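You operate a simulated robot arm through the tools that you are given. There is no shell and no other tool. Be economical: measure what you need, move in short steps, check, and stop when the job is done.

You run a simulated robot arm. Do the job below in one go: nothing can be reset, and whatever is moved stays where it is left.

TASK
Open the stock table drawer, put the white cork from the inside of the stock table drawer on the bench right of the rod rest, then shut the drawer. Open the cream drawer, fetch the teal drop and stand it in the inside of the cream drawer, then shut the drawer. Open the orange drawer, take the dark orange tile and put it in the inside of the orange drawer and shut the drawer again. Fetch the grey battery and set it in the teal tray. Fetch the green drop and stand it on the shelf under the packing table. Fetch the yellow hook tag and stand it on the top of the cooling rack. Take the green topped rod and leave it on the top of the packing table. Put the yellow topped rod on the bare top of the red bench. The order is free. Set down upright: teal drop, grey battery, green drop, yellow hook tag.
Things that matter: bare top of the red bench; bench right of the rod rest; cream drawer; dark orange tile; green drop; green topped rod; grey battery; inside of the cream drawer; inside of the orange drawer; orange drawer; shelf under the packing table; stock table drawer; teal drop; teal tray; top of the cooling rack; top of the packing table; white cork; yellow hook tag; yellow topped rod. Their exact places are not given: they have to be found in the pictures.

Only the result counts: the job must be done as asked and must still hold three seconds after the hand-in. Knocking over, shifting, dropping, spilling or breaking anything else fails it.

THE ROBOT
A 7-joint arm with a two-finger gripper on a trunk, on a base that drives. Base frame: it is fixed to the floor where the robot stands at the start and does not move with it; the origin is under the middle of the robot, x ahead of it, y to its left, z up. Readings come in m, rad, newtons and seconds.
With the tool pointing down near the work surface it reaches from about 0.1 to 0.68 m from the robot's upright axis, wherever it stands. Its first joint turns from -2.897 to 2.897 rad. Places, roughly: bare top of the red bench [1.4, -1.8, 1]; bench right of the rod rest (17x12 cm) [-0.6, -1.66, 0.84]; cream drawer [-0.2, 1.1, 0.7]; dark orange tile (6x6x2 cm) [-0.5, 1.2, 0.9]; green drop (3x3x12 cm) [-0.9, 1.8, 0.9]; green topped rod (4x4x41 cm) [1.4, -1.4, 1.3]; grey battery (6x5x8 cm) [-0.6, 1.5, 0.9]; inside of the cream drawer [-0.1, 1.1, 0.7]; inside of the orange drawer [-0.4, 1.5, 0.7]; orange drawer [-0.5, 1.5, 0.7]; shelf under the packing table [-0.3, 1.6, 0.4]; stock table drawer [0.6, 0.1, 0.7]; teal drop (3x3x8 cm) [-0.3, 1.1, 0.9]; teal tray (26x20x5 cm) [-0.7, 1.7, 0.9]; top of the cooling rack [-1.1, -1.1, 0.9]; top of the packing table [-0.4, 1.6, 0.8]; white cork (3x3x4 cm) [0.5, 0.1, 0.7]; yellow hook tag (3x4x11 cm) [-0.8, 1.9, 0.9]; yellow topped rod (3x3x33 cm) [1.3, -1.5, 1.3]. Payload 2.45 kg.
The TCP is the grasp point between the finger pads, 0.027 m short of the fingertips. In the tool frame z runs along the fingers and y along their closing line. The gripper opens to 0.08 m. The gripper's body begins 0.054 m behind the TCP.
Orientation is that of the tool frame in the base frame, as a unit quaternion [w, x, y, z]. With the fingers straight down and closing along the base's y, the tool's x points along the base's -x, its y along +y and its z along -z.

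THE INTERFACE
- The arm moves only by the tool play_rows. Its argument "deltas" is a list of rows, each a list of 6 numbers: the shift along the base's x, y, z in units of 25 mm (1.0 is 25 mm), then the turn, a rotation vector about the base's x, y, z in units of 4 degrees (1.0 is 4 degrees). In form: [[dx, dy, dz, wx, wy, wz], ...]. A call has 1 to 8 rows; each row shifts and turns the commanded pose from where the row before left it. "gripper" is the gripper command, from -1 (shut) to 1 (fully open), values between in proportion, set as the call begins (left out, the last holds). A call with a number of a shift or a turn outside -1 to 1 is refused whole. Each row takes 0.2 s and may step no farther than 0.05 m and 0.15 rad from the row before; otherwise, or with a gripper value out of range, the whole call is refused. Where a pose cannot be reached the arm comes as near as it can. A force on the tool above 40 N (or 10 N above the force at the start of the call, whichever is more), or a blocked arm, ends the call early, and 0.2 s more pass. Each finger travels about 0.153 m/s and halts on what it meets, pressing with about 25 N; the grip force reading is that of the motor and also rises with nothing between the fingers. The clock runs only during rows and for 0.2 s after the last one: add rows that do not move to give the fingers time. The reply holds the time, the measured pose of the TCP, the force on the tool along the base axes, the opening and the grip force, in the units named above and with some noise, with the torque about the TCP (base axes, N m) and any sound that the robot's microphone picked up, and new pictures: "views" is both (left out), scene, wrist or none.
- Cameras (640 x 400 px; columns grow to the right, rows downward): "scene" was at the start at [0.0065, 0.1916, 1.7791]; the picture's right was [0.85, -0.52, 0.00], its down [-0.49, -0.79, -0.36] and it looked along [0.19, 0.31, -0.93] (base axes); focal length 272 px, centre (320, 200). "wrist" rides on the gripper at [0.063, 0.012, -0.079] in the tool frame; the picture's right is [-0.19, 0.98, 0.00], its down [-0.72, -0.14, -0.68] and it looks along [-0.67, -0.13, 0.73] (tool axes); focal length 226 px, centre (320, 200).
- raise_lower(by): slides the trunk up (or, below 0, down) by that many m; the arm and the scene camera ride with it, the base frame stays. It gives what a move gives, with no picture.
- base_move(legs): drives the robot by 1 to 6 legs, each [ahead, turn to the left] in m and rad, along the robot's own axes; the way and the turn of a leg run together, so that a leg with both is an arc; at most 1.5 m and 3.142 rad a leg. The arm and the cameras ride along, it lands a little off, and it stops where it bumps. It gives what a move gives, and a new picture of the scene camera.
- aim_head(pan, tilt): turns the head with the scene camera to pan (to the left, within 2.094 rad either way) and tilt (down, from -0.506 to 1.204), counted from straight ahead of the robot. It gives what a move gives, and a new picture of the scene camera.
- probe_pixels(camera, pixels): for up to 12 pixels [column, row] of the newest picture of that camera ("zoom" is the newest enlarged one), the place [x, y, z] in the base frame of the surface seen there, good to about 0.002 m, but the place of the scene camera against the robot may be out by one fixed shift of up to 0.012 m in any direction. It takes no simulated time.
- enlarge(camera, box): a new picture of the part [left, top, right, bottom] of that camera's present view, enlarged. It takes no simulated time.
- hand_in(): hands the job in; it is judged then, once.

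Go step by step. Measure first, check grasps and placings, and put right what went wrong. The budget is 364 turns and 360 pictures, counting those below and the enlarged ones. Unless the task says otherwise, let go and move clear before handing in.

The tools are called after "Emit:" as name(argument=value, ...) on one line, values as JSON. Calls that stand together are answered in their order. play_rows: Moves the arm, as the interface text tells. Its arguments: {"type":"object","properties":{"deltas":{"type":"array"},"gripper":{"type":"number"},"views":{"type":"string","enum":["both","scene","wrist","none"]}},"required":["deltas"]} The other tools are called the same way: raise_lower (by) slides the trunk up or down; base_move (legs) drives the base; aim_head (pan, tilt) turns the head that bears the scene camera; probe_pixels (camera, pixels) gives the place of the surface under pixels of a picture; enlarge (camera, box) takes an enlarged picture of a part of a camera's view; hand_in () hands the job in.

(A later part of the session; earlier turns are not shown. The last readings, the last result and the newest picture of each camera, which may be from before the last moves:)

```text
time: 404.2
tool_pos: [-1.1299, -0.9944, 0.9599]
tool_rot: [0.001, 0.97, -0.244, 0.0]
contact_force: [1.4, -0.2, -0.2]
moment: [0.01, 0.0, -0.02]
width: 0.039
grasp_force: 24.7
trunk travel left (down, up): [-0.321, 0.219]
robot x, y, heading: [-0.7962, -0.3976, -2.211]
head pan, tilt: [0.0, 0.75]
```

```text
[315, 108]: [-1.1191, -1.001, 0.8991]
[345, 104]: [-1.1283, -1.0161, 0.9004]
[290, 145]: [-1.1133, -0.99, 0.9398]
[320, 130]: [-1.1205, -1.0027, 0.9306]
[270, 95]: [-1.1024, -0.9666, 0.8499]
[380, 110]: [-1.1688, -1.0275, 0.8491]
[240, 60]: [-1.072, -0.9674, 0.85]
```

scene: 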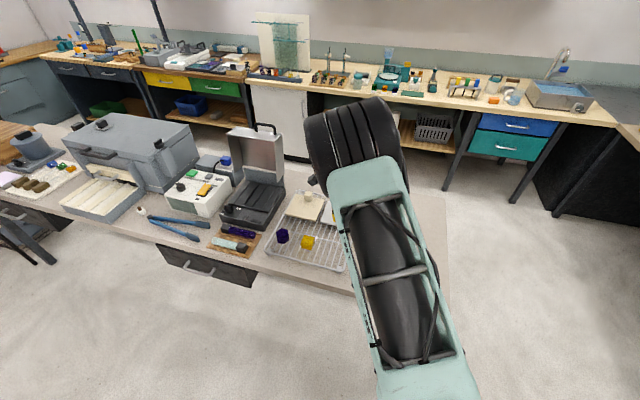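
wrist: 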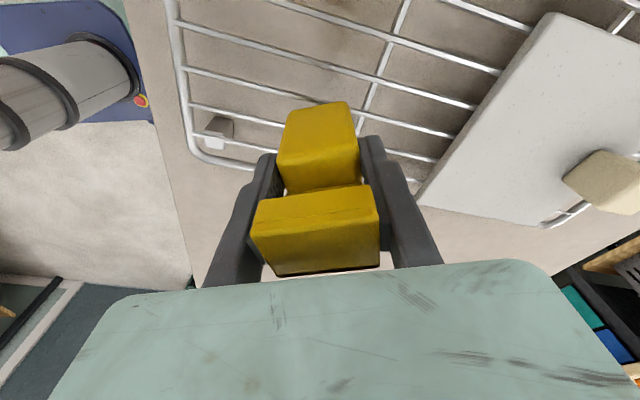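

The tag's bottom is ~9 mm above the wires. I lower and check force.

Emit:
play_rows(deltas=[[0, 0, -0.2, 0, 0, 0], [0, 0, -0.14, 0, 0, 0], [0, 0, 0, 0, 0, 0]], views="wrist")

```text
time: 405.0
tool_pos: [-1.1295, -0.9931, 0.9524]
tool_rot: [0.001, 0.97, -0.244, 0.0]
contact_force: [-0.8, 0.3, 5.9]
moment: [0.11, 0.0, -0.03]
width: 0.0393
grasp_force: 24.9
trunk travel left (down, up): [-0.321, 0.219]
robot x, y, heading: [-0.7932, -0.3994, -2.21]
head pan, tilt: [0.0, 0.75]
```

wrist: 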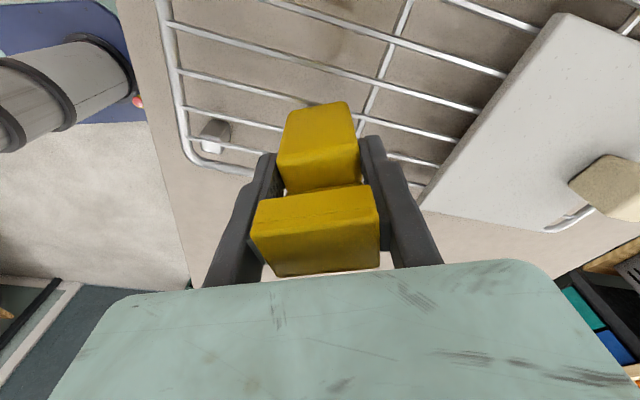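

Contact (5.9 N). I open gently.

Emit:
play_rows(deltas=[[0, 0, 0.04, 0, 0, 0], [0, 0, 0, 0, 0, 0]], gripper=0.2, views="wrist")

Emit:
play_rows(deltas=[[0, 0, 0, 0, 0, 0], [0, 0, 0, 0, 0, 0]], gripper=0.7, views="wrist")

```text
time: 405.6
tool_pos: [-1.1298, -0.9933, 0.9522]
tool_rot: [0.001, 0.97, -0.245, 0.0]
contact_force: [0.2, 1.2, -0.6]
moment: [0.02, 0.0, 0.0]
width: 0.048
grasp_force: 0.0
trunk travel left (down, up): [-0.321, 0.219]
robot x, y, heading: [-0.7985, -0.3943, -2.21]
head pan, tilt: [0.0, 0.75]
```

wrist: 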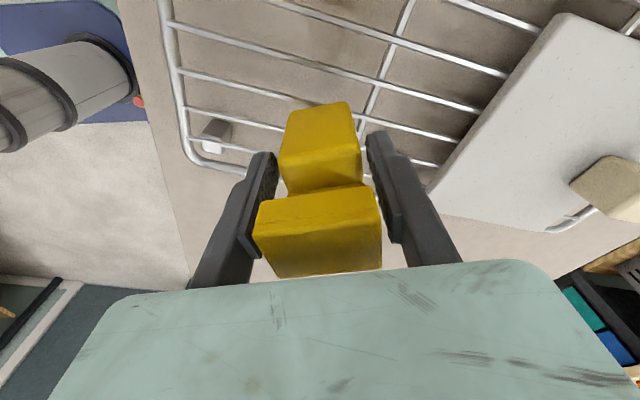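

```text
time: 406.2
tool_pos: [-1.1295, -0.9944, 0.9524]
tool_rot: [0.001, 0.97, -0.245, 0.0]
contact_force: [0.2, 0.7, 0.6]
moment: [0.02, 0.0, 0.01]
width: 0.0682
grasp_force: 0.1
trunk travel left (down, up): [-0.321, 0.219]
robot x, y, heading: [-0.7936, -0.3935, -2.215]
head pan, tilt: [0.0, 0.75]
```

wrist: 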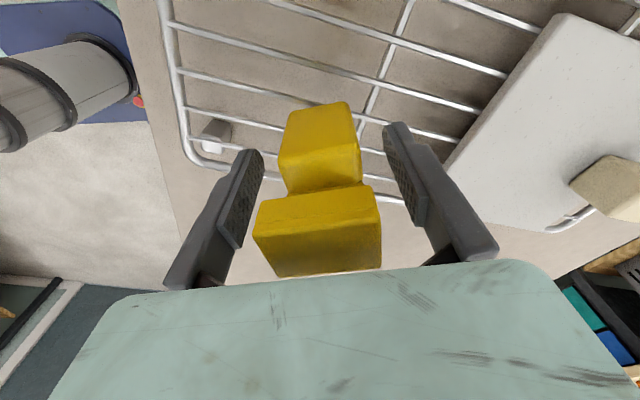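

The tag stands still. I rise vertically and check.

Emit:
play_rows(deltas=[[0, 0, 0.6, 0, 0, 0], [0, 0, 0.8, 0, 0, 0], [0, 0, 1, 0, 0, 0], [0, 0, 1, 0, 0, 0], [0, 0, 1, 0, 0, 0], [0, 0, 1, 0, 0, 0], [0, 0, 1, 0, 0, 0]], views="wrist")

```text
time: 407.8
tool_pos: [-1.1315, -0.9947, 1.1128]
tool_rot: [0.001, 0.97, -0.244, 0.0]
contact_force: [-0.8, -0.1, 0.2]
moment: [-0.01, -0.04, 0.0]
width: 0.0677
grasp_force: 0.1
trunk travel left (down, up): [-0.321, 0.219]
robot x, y, heading: [-0.7943, -0.3946, -2.207]
head pan, tilt: [0.0, 0.75]
```

wrist: 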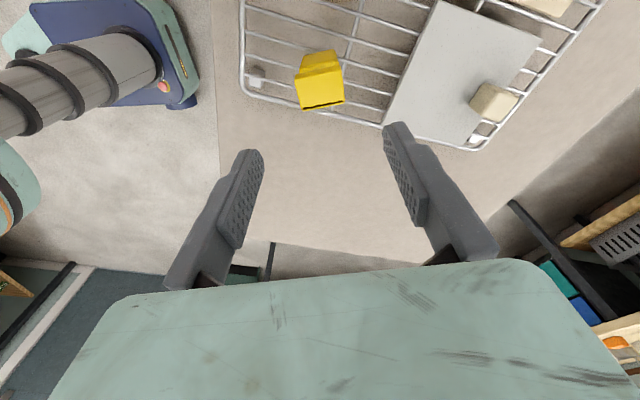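

The tag stands on the rack. I also glance at the cork's surroundings.

Emit:
aim_head(pan=0.3, tilt=0.7)

Emit:
enlarge(camera="scene", box=[60, 100, 420, 320])

```text
time: 408.6
tool_pos: [-1.13, -0.9952, 1.1125]
tool_rot: [0.001, 0.97, -0.245, -0.001]
contact_force: [0.6, -0.4, -0.2]
moment: [0.04, -0.01, -0.01]
width: 0.0679
grasp_force: 0.1
trunk travel left (down, up): [-0.321, 0.219]
robot x, y, heading: [-0.7963, -0.3979, -2.213]
head pan, tilt: [0.3, 0.7]
```

scene: 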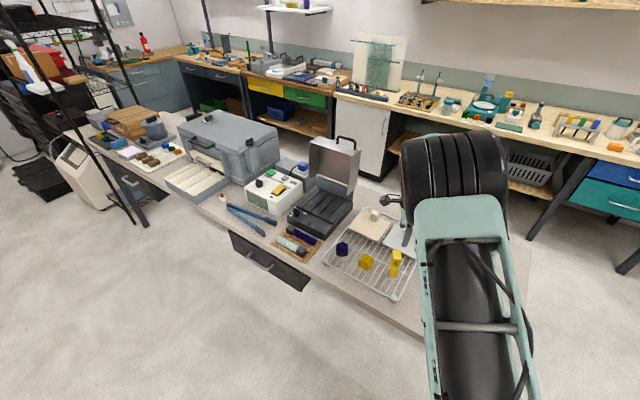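

```text
1.78 times, centred on (240, 210) of scene
```

zoom: 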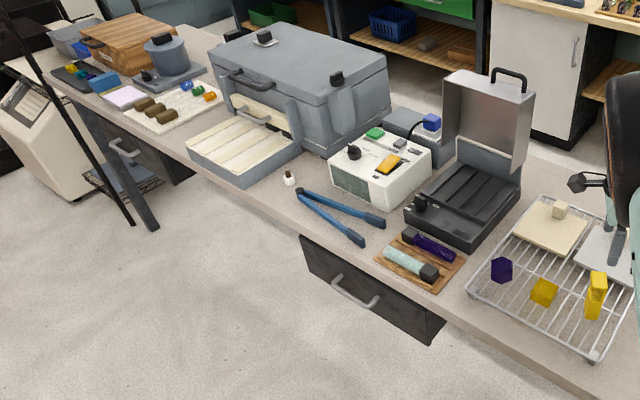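

Tag and cork both stand. Now the yellow-topped rod: I retract the arm and drive to view the red bench's bare top.

Emit:
play_rows(deltas=[[0.6, 0.95, 0.5, 0, 0, 0], [0.6, 0.95, 0.5, 0, 0, 0], [0.6, 0.95, 0.5, 0, 0, 0], [0.6, 0.95, 0.5, 0, 0, 0], [0.6, 0.95, 0.5, 0, 0, 0], [0.6, 0.95, 0.5, 0, 0, 0], [0.6, 0.95, 0.5, 0, 0, 0], [0.6, 0.95, 0.5, 0, 0, 0]], views="none")

Emit:
base_move(legs=[[0, 1.764], [1.38, 0], [0, -0.35]])

Emit:
raise_lower(by=0.2)

Emit:
aim_head(pan=0.2, tilt=0.45)

```text
time: 410.4
tool_pos: [-1.007, -0.8005, 1.2121]
tool_rot: [0.002, 0.97, -0.244, 0.0]
contact_force: [0.6, 0.0, 0.1]
moment: [-0.03, 0.01, -0.02]
width: 0.0679
grasp_force: 0.1
trunk travel left (down, up): [-0.321, 0.219]
robot x, y, heading: [-0.7928, -0.3961, -2.206]
head pan, tilt: [0.3, 0.7]
```

```text
time: 422.6
tool_pos: [0.7881, -1.2816, 1.2129]
tool_rot: [0.001, 0.9, 0.437, 0.001]
contact_force: [-0.1, -0.5, -0.9]
moment: [0.02, -0.03, -0.01]
width: 0.0678
grasp_force: 0.0
trunk travel left (down, up): [-0.321, 0.219]
robot x, y, heading: [0.4246, -1.0012, -0.814]
head pan, tilt: [0.3, 0.7]
```

scene: 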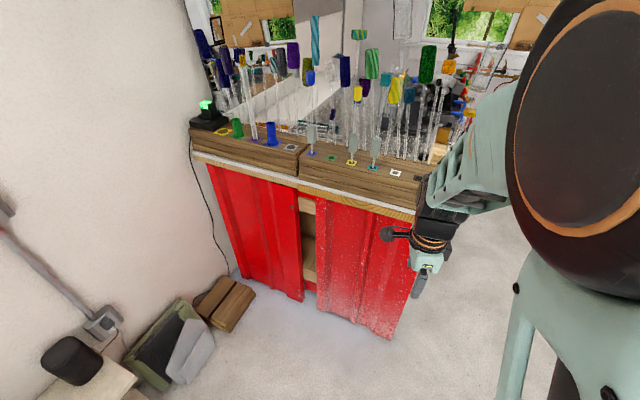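

```text
time: 424.8
tool_pos: [0.7868, -1.2814, 1.4123]
tool_rot: [0.001, 0.9, 0.437, 0.001]
contact_force: [-0.4, -0.3, 0.9]
moment: [0.03, -0.01, -0.02]
width: 0.068
grasp_force: 0.0
trunk travel left (down, up): [-0.521, 0.019]
robot x, y, heading: [0.4264, -1.0041, -0.815]
head pan, tilt: [0.3, 0.7]
```

```text
time: 425.6
tool_pos: [0.7876, -1.283, 1.4133]
tool_rot: [0.001, 0.9, 0.437, 0.0]
contact_force: [0.5, -0.2, 0.0]
moment: [-0.01, -0.01, 0.02]
width: 0.0677
grasp_force: 0.0
trunk travel left (down, up): [-0.521, 0.019]
robot x, y, heading: [0.4256, -1.0037, -0.815]
head pan, tilt: [0.201, 0.45]
```

scene: 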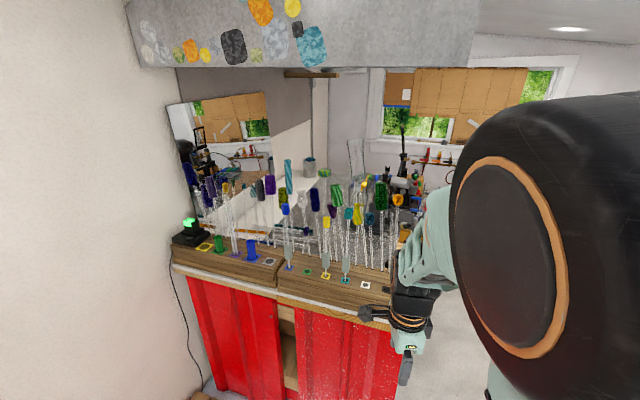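

I look to the right to see the passage beside the bench.

Emit:
aim_head(pan=-0.5, tilt=0.6)

Emit:
probe_pixels(camera="scene", pixels=[[100, 300], [200, 300], [320, 300], [420, 300], [320, 200], [200, 200], [500, 250], [60, 250]])

```text
time: 426.6
tool_pos: [0.7882, -1.2827, 1.4118]
tool_rot: [0.001, 0.899, 0.437, 0.0]
contact_force: [-0.8, -0.2, -0.4]
moment: [-0.01, 0.01, 0.0]
width: 0.0678
grasp_force: 0.0
trunk travel left (down, up): [-0.521, 0.019]
robot x, y, heading: [0.423, -1.0028, -0.815]
head pan, tilt: [-0.499, 0.6]
```

scene: 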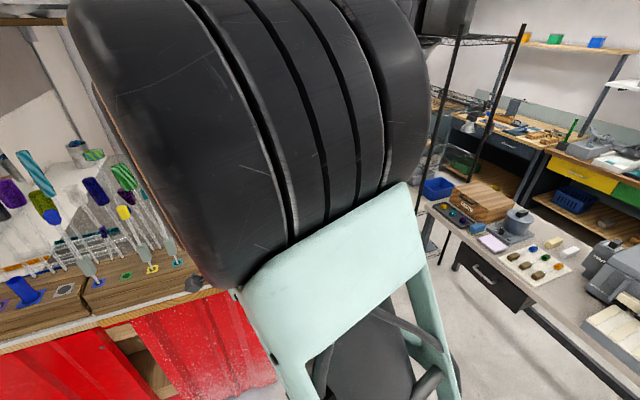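

```text
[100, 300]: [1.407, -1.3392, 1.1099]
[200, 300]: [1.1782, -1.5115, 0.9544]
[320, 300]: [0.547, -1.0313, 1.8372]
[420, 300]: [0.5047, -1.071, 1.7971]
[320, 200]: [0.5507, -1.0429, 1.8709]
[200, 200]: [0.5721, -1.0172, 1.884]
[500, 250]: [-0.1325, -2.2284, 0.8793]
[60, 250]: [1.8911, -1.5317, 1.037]
```

Emit:
base_move(legs=[[0, -0.9]])

Emit:
aim_head(pan=0.75, tilt=0.5)

```text
time: 429.4
tool_pos: [0.4324, -1.4615, 1.4125]
tool_rot: [0.001, 1.0, 0.005, 0.0]
contact_force: [-0.1, 0.1, -0.4]
moment: [0.0, 0.01, 0.02]
width: 0.0679
grasp_force: 0.0
trunk travel left (down, up): [-0.521, 0.019]
robot x, y, heading: [0.4236, -1.002, -1.709]
head pan, tilt: [-0.499, 0.6]
```

scene: 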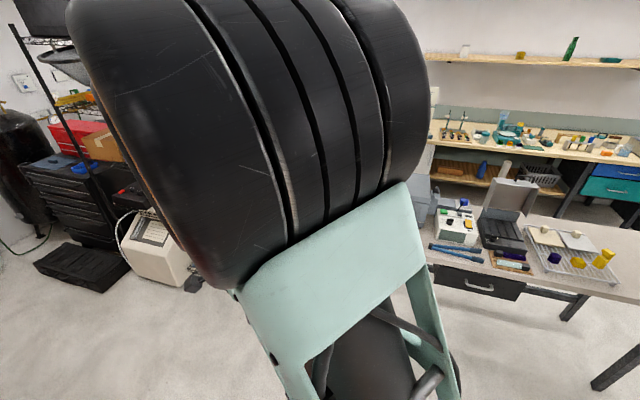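

```text
time: 430.8
tool_pos: [0.4326, -1.4608, 1.4118]
tool_rot: [0.001, 1.0, 0.004, 0.0]
contact_force: [0.4, -0.6, 0.1]
moment: [0.01, 0.04, 0.0]
width: 0.0678
grasp_force: 0.1
trunk travel left (down, up): [-0.521, 0.019]
robot x, y, heading: [0.4251, -1.0046, -1.713]
head pan, tilt: [0.75, 0.499]
```

scene: 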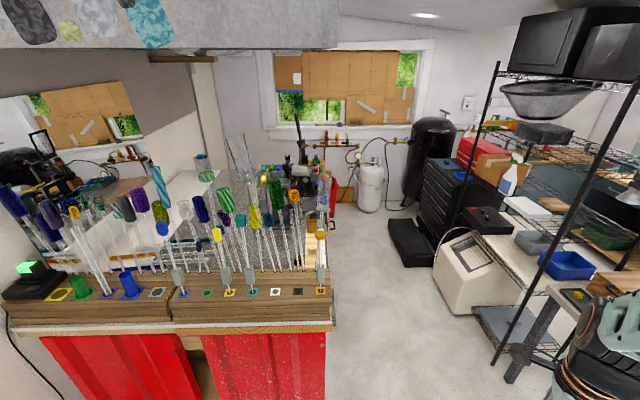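

Emit:
enlarge(camera="scene", box=[150, 130, 350, 340])

Emit:
probe_pixels(camera="scene", pixels=[[333, 325], [335, 290], [330, 200], [150, 235], [110, 230], [190, 240], [240, 240], [290, 235], [360, 300], [470, 300], [500, 370], [420, 250]])

```text
1.90 times, centred on (250, 235) of scene
```

zoom: 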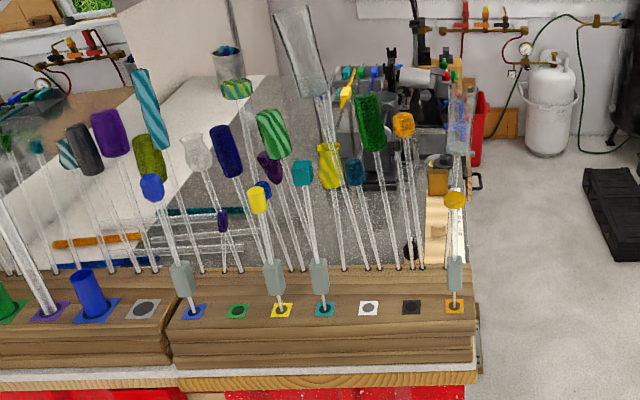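

```text
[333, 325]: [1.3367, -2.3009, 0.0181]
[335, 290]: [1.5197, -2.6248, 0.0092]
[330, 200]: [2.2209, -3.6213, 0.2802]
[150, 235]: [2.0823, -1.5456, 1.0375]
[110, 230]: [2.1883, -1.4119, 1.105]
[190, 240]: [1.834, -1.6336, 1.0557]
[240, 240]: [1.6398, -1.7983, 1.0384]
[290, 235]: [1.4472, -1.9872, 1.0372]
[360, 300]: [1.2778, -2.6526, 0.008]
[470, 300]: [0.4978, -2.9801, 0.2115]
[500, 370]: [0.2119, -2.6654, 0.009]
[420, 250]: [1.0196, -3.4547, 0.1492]
```

The bare speckled top behind the rods (z≈1.03) can be reached from the bench's right side. First I drive in front of the yellow rod.

Emit:
base_move(legs=[[0, 1.713], [0.385, 0], [0, -0.94]])

Emit:
play_rows(deltas=[[0, 0, 0, -0.968, 0.15, 0.692], [0, 0, 0, -0.968, 0.15, 0.692], [0, 0, 0, -0.968, 0.15, 0.692], [0, 0, 0, -0.968, 0.15, 0.692], [0, 0, 0, -0.968, 0.15, 0.692], [0, 0, 0, -0.968, 0.15, 0.692], [0, 0, 0, -0.968, 0.15, 0.692], [0, 0, 0, -0.968, 0.15, 0.692]], views="scene")

```text
time: 440.1
tool_pos: [1.142, -1.3261, 1.4119]
tool_rot: [0.001, 0.926, 0.378, 0.001]
contact_force: [-0.1, 1.0, 1.3]
moment: [-0.02, 0.0, -0.02]
width: 0.0678
grasp_force: 0.0
trunk travel left (down, up): [-0.521, 0.019]
robot x, y, heading: [0.8158, -0.9992, -0.947]
head pan, tilt: [0.75, 0.499]
```

scene: 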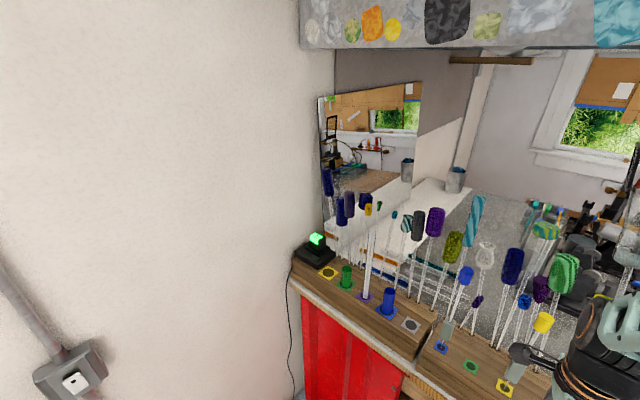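

```text
time: 442.0
tool_pos: [1.1131, -1.3389, 1.3772]
tool_rot: [0.196, 0.799, 0.531, -0.202]
contact_force: [0.3, -0.8, -0.1]
moment: [0.03, 0.01, 0.0]
width: 0.0681
grasp_force: 0.0
trunk travel left (down, up): [-0.521, 0.019]
robot x, y, heading: [0.8164, -1.0036, -0.947]
head pan, tilt: [0.75, 0.499]
stopped in row 8: the arm was blocked; the commanded pose is now the measured one
```

scene: 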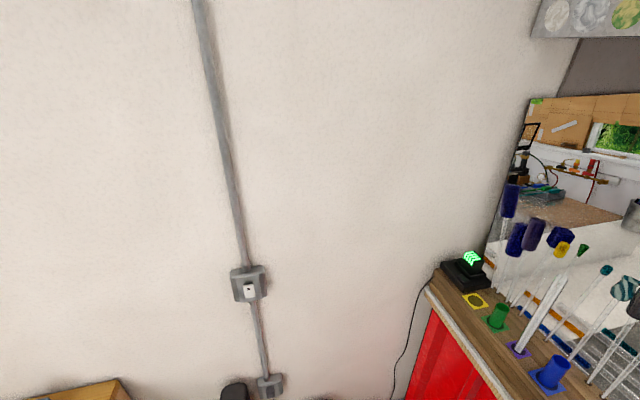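

The arm was blocked (probably close to the head). I move the hand forward and down, then recheck.

Emit:
play_rows(deltas=[[0.4, -0.6, -0.8, 0, 0, 0], [0.4, -0.6, -0.8, 0, 0, 0], [0.4, -0.6, -0.8, 0, 0, 0], [0.2, -0.3, -0.8, 0, 0, 0], [0, 0, -0.8, 0, 0, 0]], views="both")

Emit:
aim_head(pan=0.2, tilt=0.6)

```text
time: 443.2
tool_pos: [1.1543, -1.3873, 1.2794]
tool_rot: [0.2, 0.797, 0.535, -0.198]
contact_force: [1.0, 0.3, 0.3]
moment: [-0.04, 0.02, -0.03]
width: 0.0679
grasp_force: 0.2
trunk travel left (down, up): [-0.521, 0.019]
robot x, y, heading: [0.8177, -0.9995, -0.945]
head pan, tilt: [0.75, 0.499]
```

scene: 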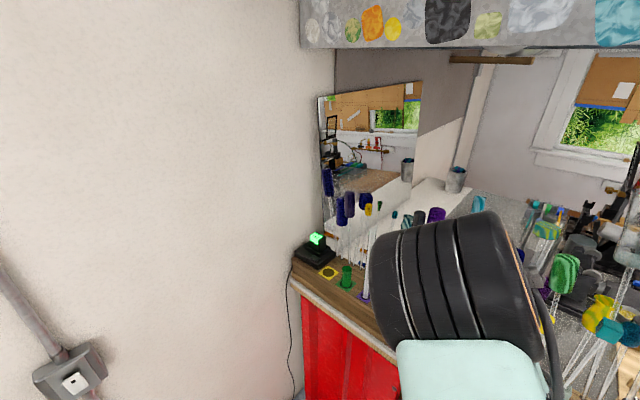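
wrist: 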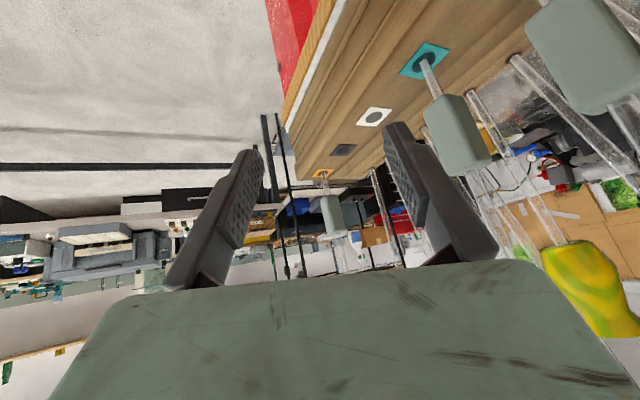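

```text
time: 444.2
tool_pos: [1.1533, -1.3867, 1.2797]
tool_rot: [0.2, 0.797, 0.535, -0.198]
contact_force: [-1.1, -0.1, -0.4]
moment: [-0.01, -0.01, 0.0]
width: 0.0679
grasp_force: 0.1
trunk travel left (down, up): [-0.521, 0.019]
robot x, y, heading: [0.8165, -1.0017, -0.943]
head pan, tilt: [0.201, 0.6]
```

scene: 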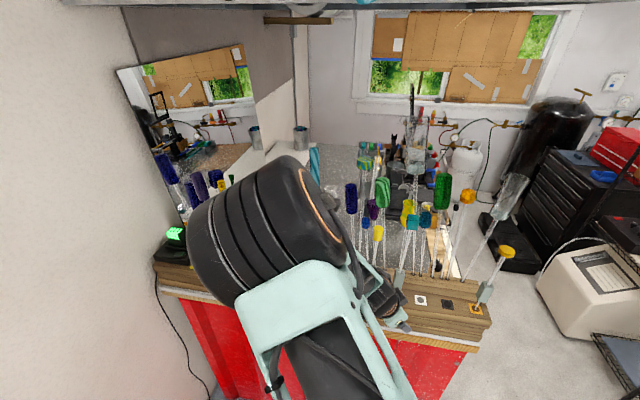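

Rods are untouched. I back the hand off a little and continue the rotation in steps.

Emit:
play_rows(deltas=[[-0.3, 0.4, 0, -0.95, -0.042, 0.76], [-0.3, 0.4, 0, -0.95, -0.042, 0.76], [-0.3, 0.4, 0, -0.95, -0.042, 0.76], [-0.3, 0.4, 0, -0.95, -0.042, 0.76]], views="scene")

```text
time: 445.2
tool_pos: [1.1224, -1.3481, 1.2809]
tool_rot: [0.327, 0.704, 0.583, -0.24]
contact_force: [0.7, -0.1, 0.1]
moment: [-0.02, 0.01, 0.0]
width: 0.068
grasp_force: 0.0
trunk travel left (down, up): [-0.521, 0.019]
robot x, y, heading: [0.8134, -1.0017, -0.951]
head pan, tilt: [0.201, 0.6]
```

scene: 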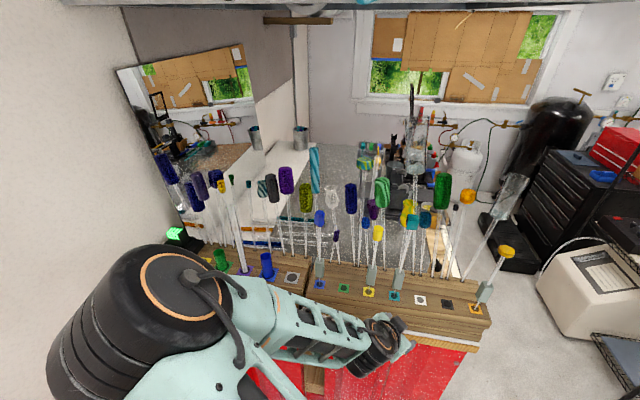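

All rods stand. I continue the rotation.

Emit:
play_rows(deltas=[[0, 0, 0, -0.95, -0.042, 0.76], [0, 0, 0, -0.95, -0.042, 0.76], [0, 0, 0, -0.95, -0.042, 0.76], [0, 0, 0, -0.95, -0.042, 0.76], [0, 0, 0, -0.95, -0.042, 0.76], [0, 0, 0, -0.95, -0.042, 0.76]], views="scene")

Emit:
play_rows(deltas=[[0, 0, 0, -0.95, -0.042, 0.76], [0, 0, 0, -0.95, -0.042, 0.76], [0, 0, 0, -0.95, -0.042, 0.76], [0, 0, 0, -0.95, -0.042, 0.76], [0, 0, 0, -0.95, -0.042, 0.76], [0, 0, 0, -0.95, -0.042, 0.76]], views="both")

```text
time: 446.6
tool_pos: [1.1227, -1.3476, 1.2796]
tool_rot: [0.497, 0.528, 0.624, -0.291]
contact_force: [-0.6, 0.3, 0.6]
moment: [0.01, 0.0, -0.03]
width: 0.0679
grasp_force: 0.1
trunk travel left (down, up): [-0.521, 0.019]
robot x, y, heading: [0.8188, -1.0012, -0.949]
head pan, tilt: [0.201, 0.6]
```

scene: 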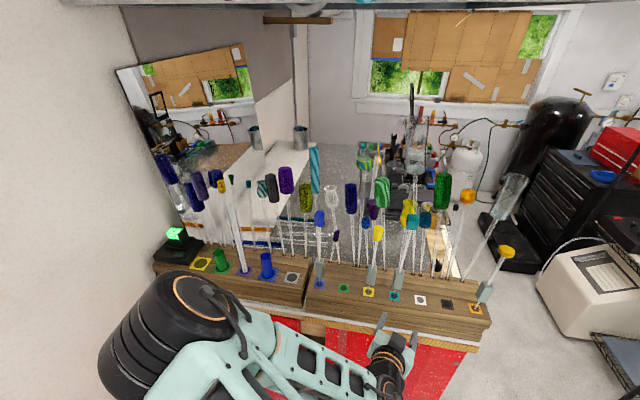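

```text
time: 448.0
tool_pos: [1.123, -1.3462, 1.2779]
tool_rot: [0.635, 0.317, 0.627, -0.32]
contact_force: [0.5, -0.3, -0.3]
moment: [0.02, 0.0, 0.02]
width: 0.0681
grasp_force: 0.0
trunk travel left (down, up): [-0.521, 0.019]
robot x, y, heading: [0.8157, -1.0031, -0.948]
head pan, tilt: [0.201, 0.6]
```

scene: 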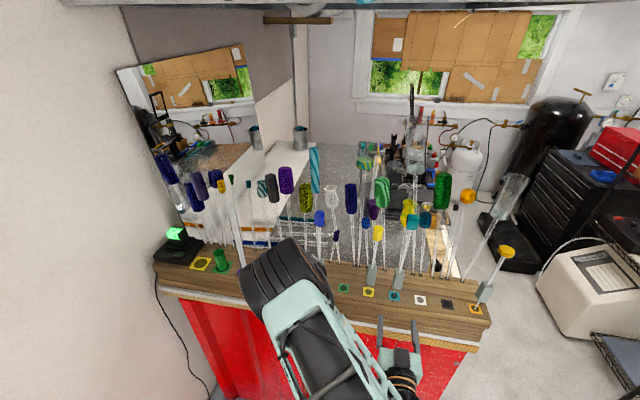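
wrist: 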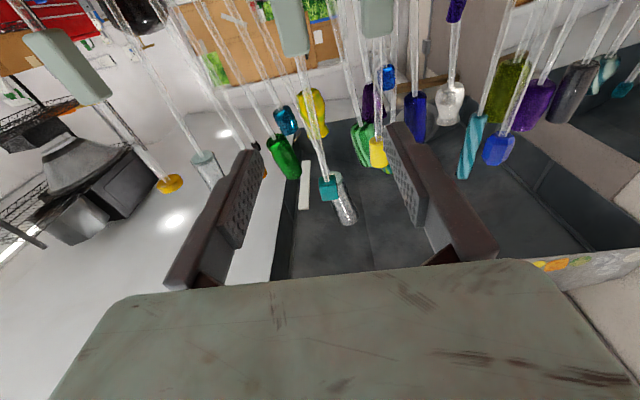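

Horizontal again. I verify the yellow rod's collar (377,12) by probing.

Emit:
probe_pixels(camera="wrist", pixels=[[366, 15], [377, 15], [388, 15], [377, 35], [378, 155], [295, 20], [384, 165]])

```text
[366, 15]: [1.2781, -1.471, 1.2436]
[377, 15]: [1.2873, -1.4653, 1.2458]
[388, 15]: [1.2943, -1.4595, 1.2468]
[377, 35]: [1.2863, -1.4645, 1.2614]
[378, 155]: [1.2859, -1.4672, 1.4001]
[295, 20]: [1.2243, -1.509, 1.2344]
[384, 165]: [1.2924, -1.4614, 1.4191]
```

Emit:
play_rows(deltas=[[0.68, 0.5, -0.61, 0, 0, 0], [0.68, 0.5, -0.61, 0, 0, 0], [0.68, 0.5, -0.61, 0, 0, 0], [0.59, -0.807, 0, 0, 0, 0], [0.59, -0.807, 0, 0, 0, 0], [0.59, -0.807, 0, 0, 0, 0], [0.59, -0.807, 0, 0, 0, 0]], gripper=0.6, views="both")

```text
time: 449.6
tool_pos: [1.2312, -1.3914, 1.2309]
tool_rot: [0.636, 0.316, 0.627, -0.32]
contact_force: [0.2, -0.9, -0.7]
moment: [0.01, -0.01, -0.02]
width: 0.0642
grasp_force: 0.0
trunk travel left (down, up): [-0.521, 0.019]
robot x, y, heading: [0.8149, -1.0016, -0.943]
head pan, tilt: [0.201, 0.6]
```

scene: 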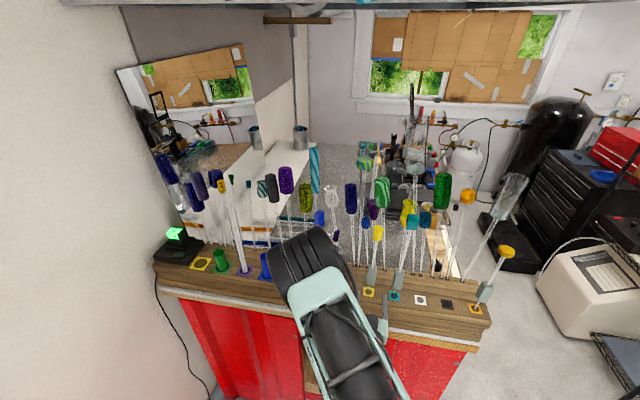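
wrist: 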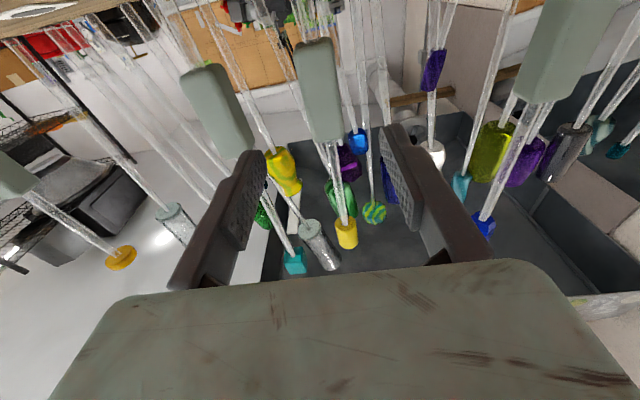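

The yellow collar (318,90) is centred. I advance 10 cm and grip.

Emit:
play_rows(deltas=[[0.59, -0.807, 0, 0, 0, 0], [0.59, -0.807, 0, 0, 0, 0], [0.59, -0.807, 0, 0, 0, 0], [0.59, -0.807, 0, 0, 0, 0], [0.1, -0.13, 0, 0, 0, 0], [0, 0, 0, 0, 0, 0]], views="wrist")

Emit:
play_rows(deltas=[[0, 0, 0, 0, 0, 0], [0, 0, 0, 0, 0, 0], [0, 0, 0, 0, 0, 0]], gripper=-1, views="wrist")

```text
time: 451.0
tool_pos: [1.2933, -1.4723, 1.2334]
tool_rot: [0.636, 0.317, 0.627, -0.32]
contact_force: [-0.8, 0.2, 1.1]
moment: [0.01, 0.05, -0.01]
width: 0.0642
grasp_force: 0.0
trunk travel left (down, up): [-0.521, 0.019]
robot x, y, heading: [0.8158, -1.0007, -0.948]
head pan, tilt: [0.201, 0.6]
```

wrist: 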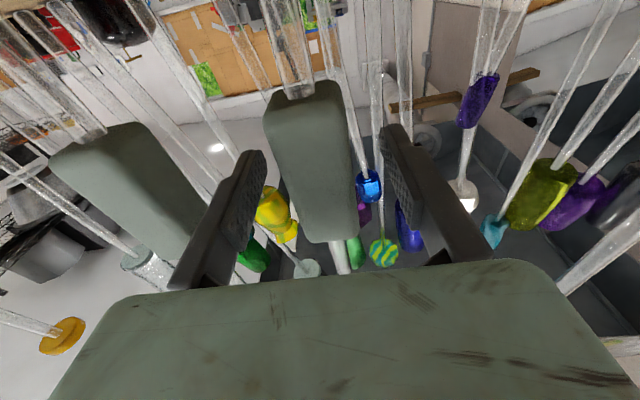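

```text
time: 451.8
tool_pos: [1.293, -1.4731, 1.2336]
tool_rot: [0.636, 0.317, 0.627, -0.32]
contact_force: [1.0, -1.1, 0.9]
moment: [-0.1, -0.13, -0.02]
width: 0.0273
grasp_force: 25.2
trunk travel left (down, up): [-0.521, 0.019]
robot x, y, heading: [0.8167, -1.0033, -0.946]
head pan, tilt: [0.201, 0.6]
```

wrist: 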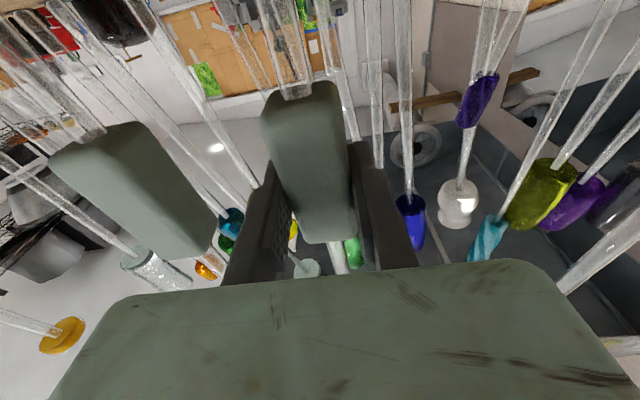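

Gripped. I lift straight up with the arm 10 cm.

Emit:
play_rows(deltas=[[0, 0, 0.8, 0, 0, 0], [0, 0, 0.8, 0, 0, 0], [0, 0, 0.8, 0, 0, 0], [0, 0, 0.8, 0, 0, 0], [0, 0, 0.8, 0, 0, 0]], views="scene")

Emit:
enlarge(camera="scene", box=[280, 140, 520, 330])

```text
time: 453.0
tool_pos: [1.2958, -1.4728, 1.3343]
tool_rot: [0.637, 0.316, 0.626, -0.32]
contact_force: [-0.2, 0.2, -1.7]
moment: [0.03, 0.03, -0.02]
width: 0.0272
grasp_force: 24.5
trunk travel left (down, up): [-0.521, 0.019]
robot x, y, heading: [0.8141, -1.0, -0.944]
head pan, tilt: [0.201, 0.6]
```

scene: 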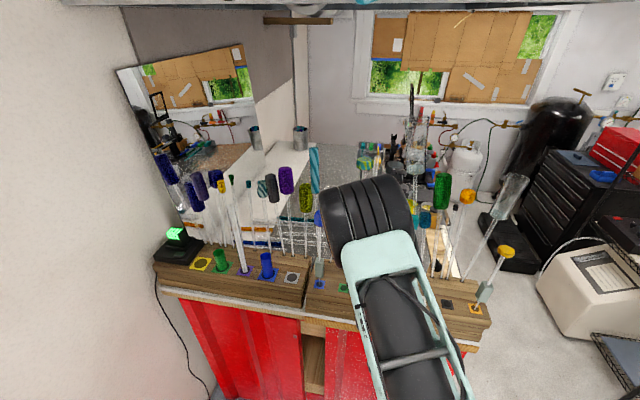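

```text
2.11 times, centred on (400, 235) of scene
```

zoom: 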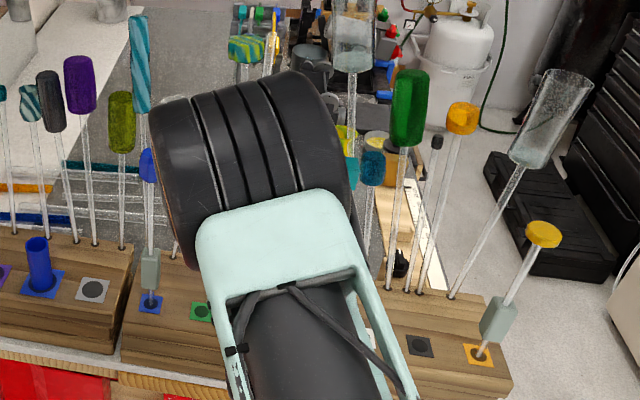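

I retract straight back with the arm.

Emit:
play_rows(deltas=[[-0.59, 0.807, 0, 0, 0, 0], [-0.59, 0.807, 0, 0, 0, 0], [-0.59, 0.807, 0, 0, 0, 0], [-0.59, 0.807, 0, 0, 0, 0], [-0.59, 0.807, 0, 0, 0, 0], [-0.59, 0.807, 0, 0, 0, 0], [-0.59, 0.807, 0, 0, 0, 0]], views="both")

```text
time: 454.6
tool_pos: [1.1891, -1.3315, 1.3329]
tool_rot: [0.636, 0.317, 0.627, -0.32]
contact_force: [0.3, -0.7, -0.9]
moment: [0.02, 0.0, 0.02]
width: 0.0272
grasp_force: 24.9
trunk travel left (down, up): [-0.521, 0.019]
robot x, y, heading: [0.8178, -0.998, -0.948]
head pan, tilt: [0.201, 0.6]
```

scene: 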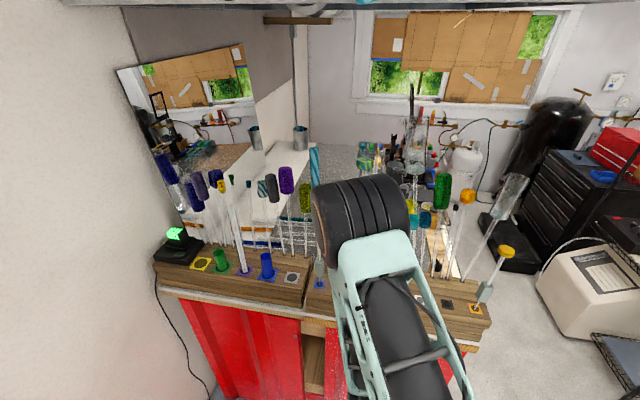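
wrist: 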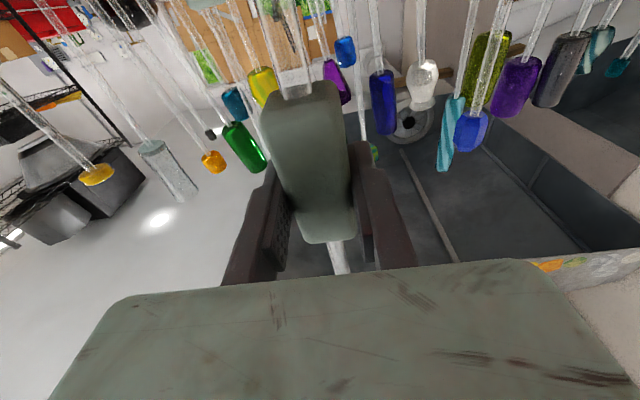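

The rod is free. I drive around to the bench's right side.

Emit:
base_move(legs=[[0, -1.042], [0.659, 0], [0, 0.814], [0.62, 0]])

Emit:
aim_head(pan=1.5, tilt=0.6)

```text
time: 466.1
tool_pos: [1.0451, -2.5881, 1.3322]
tool_rot: [0.59, 0.394, 0.581, -0.398]
contact_force: [0.3, -0.6, -1.3]
moment: [-0.03, 0.0, 0.0]
width: 0.0272
grasp_force: 25.1
trunk travel left (down, up): [-0.521, 0.019]
robot x, y, heading: [0.7704, -2.175, -1.205]
head pan, tilt: [0.201, 0.6]
```

scene: 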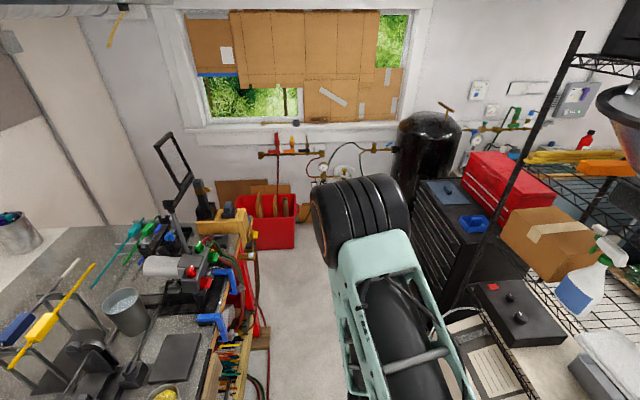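

```text
time: 467.6
tool_pos: [1.0453, -2.5882, 1.3323]
tool_rot: [0.59, 0.394, 0.581, -0.399]
contact_force: [1.3, 0.0, -0.7]
moment: [-0.04, 0.0, 0.0]
width: 0.0274
grasp_force: 25.0
trunk travel left (down, up): [-0.521, 0.019]
robot x, y, heading: [0.7699, -2.1746, -1.207]
head pan, tilt: [1.499, 0.6]
```

scene: 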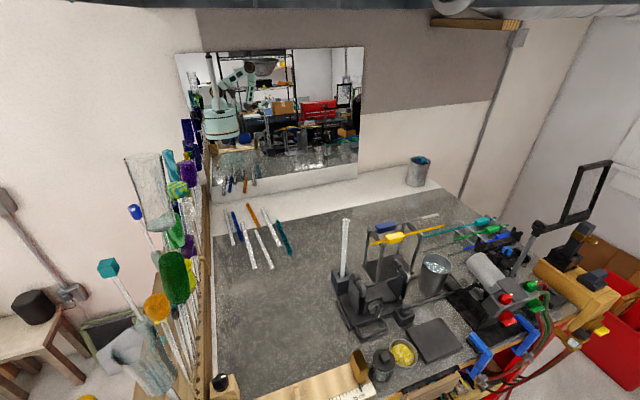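

A fine view: the bare speckled top lies around (265,310), between rods (left), torch (right), lying glass rods (far) and a wooden ruler (near). I probe its bounds.

Emit:
probe_pixels(camera="scene", pixels=[[265, 310], [225, 290], [225, 360], [310, 370], [335, 330], [330, 290], [250, 262], [268, 268], [215, 250], [300, 250], [350, 365], [290, 395]])

Emit:
enlarge(camera="scene", box=[120, 180, 440, 400])

```text
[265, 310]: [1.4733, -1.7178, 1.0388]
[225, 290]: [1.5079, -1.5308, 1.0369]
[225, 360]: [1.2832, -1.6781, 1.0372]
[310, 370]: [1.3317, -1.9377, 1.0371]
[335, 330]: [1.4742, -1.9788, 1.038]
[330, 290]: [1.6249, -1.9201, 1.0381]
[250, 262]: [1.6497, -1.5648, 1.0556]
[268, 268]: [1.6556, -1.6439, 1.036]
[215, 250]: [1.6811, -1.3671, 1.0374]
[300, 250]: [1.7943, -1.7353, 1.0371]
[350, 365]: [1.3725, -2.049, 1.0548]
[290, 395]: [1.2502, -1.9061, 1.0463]
```

```text
1.82 times, centred on (280, 290) of scene
```

zoom: 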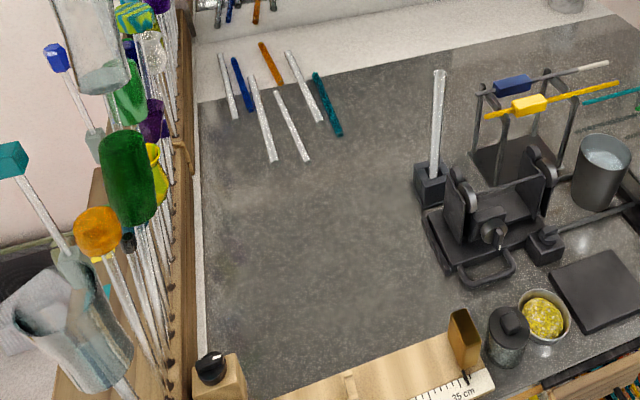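

The bare area spans f 2.12–2.42, b −0.33–0.05; I'll lay the rod along b at f≈2.27. I turn to face it, then shift the hand away from the rods.

Emit:
base_move(legs=[[0, 1.838]])

Emit:
aim_head(pan=-0.1, tilt=0.6)

Emit:
play_rows(deltas=[[0.59, -0.807, 0, 0, 0, 0], [0.59, -0.807, 0, 0, 0, 0], [0.59, -0.807, 0, 0, 0, 0], [0.59, -0.807, 0, 0, 0, 0], [0.59, -0.807, 0, 0, 0, 0], [0.59, -0.807, 0, 0, 0, 0], [0.59, -0.807, 0, 0, 0, 0]], views="both")

```text
time: 472.5
tool_pos: [1.0995, -1.8003, 1.332]
tool_rot: [0.674, -0.222, 0.667, 0.226]
contact_force: [21.1, -15.4, -5.3]
moment: [0.32, 0.48, -0.55]
width: 0.0278
grasp_force: 25.1
trunk travel left (down, up): [-0.521, 0.019]
robot x, y, heading: [0.7683, -2.1771, 0.629]
head pan, tilt: [1.499, 0.6]
```

scene: 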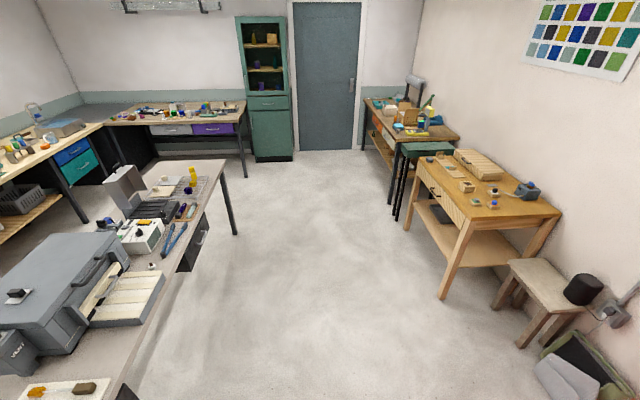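

```text
time: 474.2
tool_pos: [1.0987, -1.8012, 1.3321]
tool_rot: [0.675, -0.221, 0.667, 0.225]
contact_force: [15.8, -14.0, -4.1]
moment: [0.37, 0.47, -0.39]
width: 0.0278
grasp_force: 25.2
trunk travel left (down, up): [-0.521, 0.019]
robot x, y, heading: [0.7667, -2.1759, 0.635]
head pan, tilt: [-0.099, 0.6]
```

scene: 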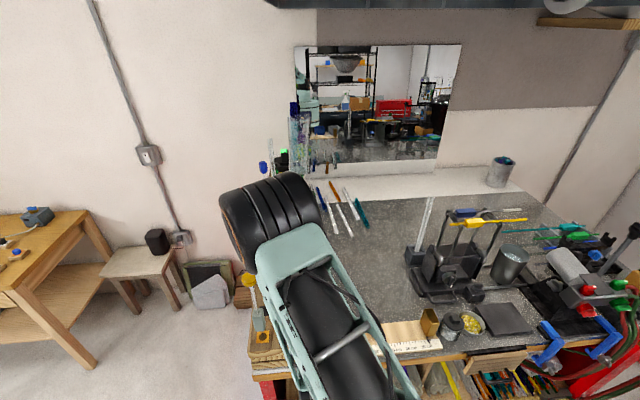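

```text
time: 475.8
tool_pos: [1.1997, -1.9427, 1.3326]
tool_rot: [0.676, -0.221, 0.666, 0.225]
contact_force: [0.1, -0.6, -0.9]
moment: [-0.02, 0.03, 0.06]
width: 0.0277
grasp_force: 25.5
trunk travel left (down, up): [-0.521, 0.019]
robot x, y, heading: [0.7641, -2.1711, 0.636]
head pan, tilt: [-0.099, 0.6]
```

scene: 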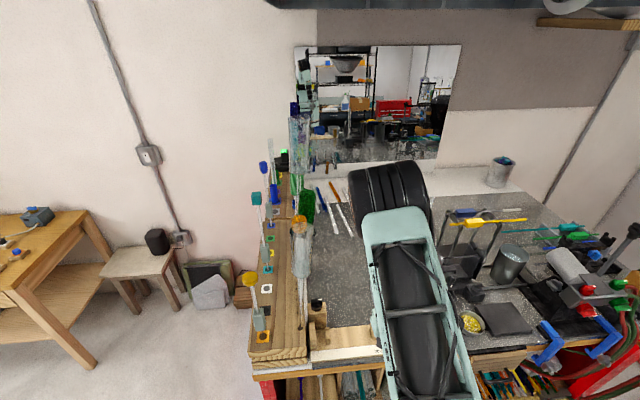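
wrist: 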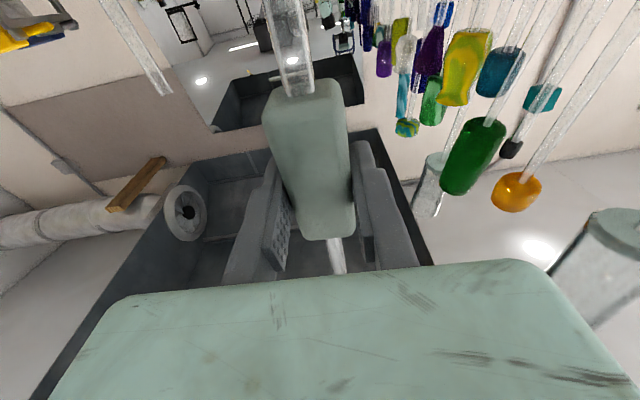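

After the turn there was a side force — the hand leaned on something, likely the slanted glass at the bench's end. I check for displacement.

Emit:
enlarge(camera="scene", box=[230, 80, 390, 380])

Emit:
aim_head(pan=0.3, tilt=0.7)

Emit:
enlarge(camera="scene", box=[300, 80, 500, 380])

```text
1.33 times, centred on (310, 230) of scene
```

zoom: 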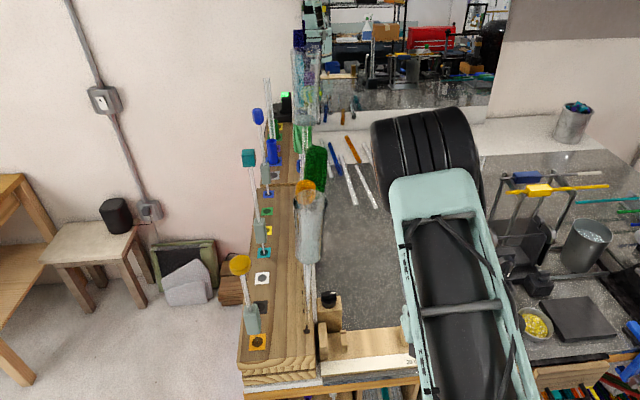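

```text
time: 476.6
tool_pos: [1.1986, -1.9402, 1.3329]
tool_rot: [0.676, -0.222, 0.666, 0.225]
contact_force: [-0.9, 0.3, -1.6]
moment: [0.02, 0.04, 0.01]
width: 0.0273
grasp_force: 25.1
trunk travel left (down, up): [-0.521, 0.019]
robot x, y, heading: [0.7682, -2.176, 0.634]
head pan, tilt: [0.3, 0.7]
```

scene: 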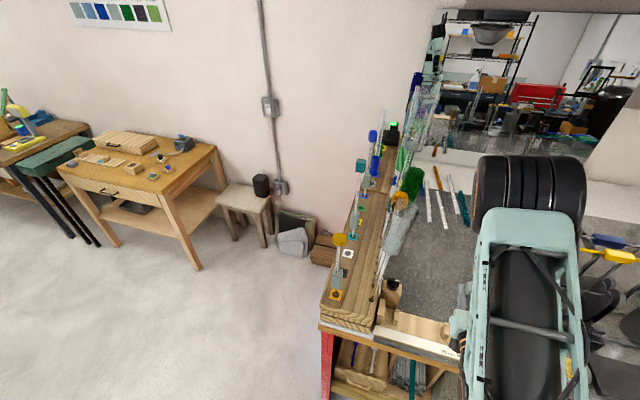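

```text
1.33 times, centred on (400, 230) of scene
```

zoom: 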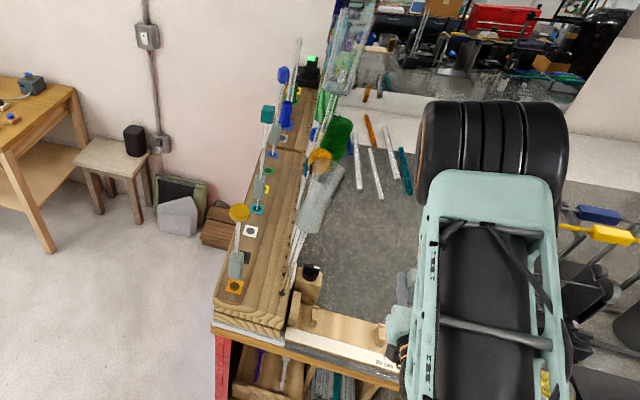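

Everything still stands. I pitch the rod down here while lowering slightly.

Emit:
play_rows(deltas=[[0, 0, -0.2, -0.7, 0.95, 0], [0, 0, -0.2, -0.7, 0.95, 0], [0, 0, -0.2, -0.7, 0.95, 0], [0, 0, -0.2, -0.7, 0.95, 0], [0, 0, -0.2, -0.7, 0.95, 0], [0, 0, -0.2, -0.7, 0.95, 0], [0, 0, -0.2, -0.7, 0.95, 0], [0, 0, -0.2, -0.7, 0.95, 0]], views="scene")

Emit:
play_rows(deltas=[[0, 0, -0.2, -0.7, 0.95, 0], [0, 0, -0.2, -0.7, 0.95, 0], [0, 0, -0.2, -0.7, 0.95, 0], [0, 0, -0.2, -0.7, 0.95, 0], [0, 0, -0.2, -0.7, 0.95, 0], [0, 0, -0.2, -0.7, 0.95, 0]], views="scene")

```text
time: 478.4
tool_pos: [1.2063, -1.9383, 1.2898]
tool_rot: [0.423, -0.283, 0.849, 0.144]
contact_force: [0.0, -0.2, -0.7]
moment: [0.0, 0.04, -0.01]
width: 0.0273
grasp_force: 25.6
out of reach, approached as far as the arm can: row 2, 4
trunk travel left (down, up): [-0.521, 0.019]
robot x, y, heading: [0.7679, -2.1784, 0.635]
head pan, tilt: [0.3, 0.7]
```

scene: 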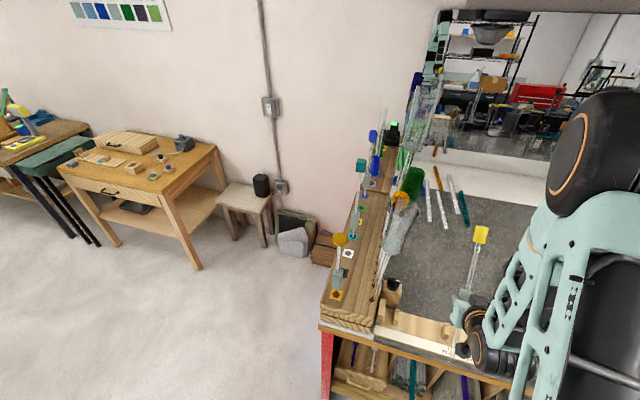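

```text
time: 479.8
tool_pos: [1.2053, -1.9382, 1.2598]
tool_rot: [0.201, -0.306, 0.928, 0.071]
contact_force: [0.4, 0.2, -0.5]
moment: [0.0, 0.04, 0.02]
width: 0.0273
grasp_force: 25.2
trunk travel left (down, up): [-0.521, 0.019]
robot x, y, heading: [0.7691, -2.1716, 0.638]
head pan, tilt: [0.3, 0.7]
```

scene: 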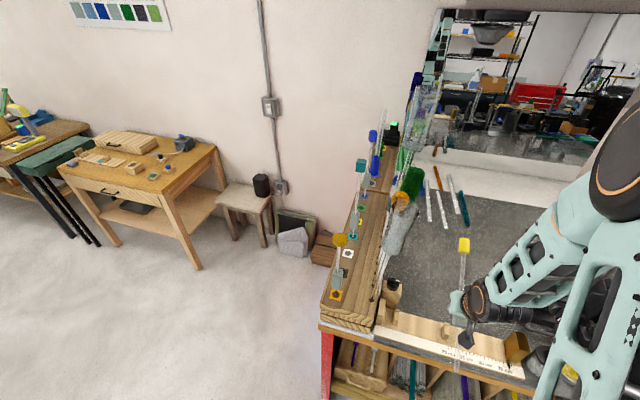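

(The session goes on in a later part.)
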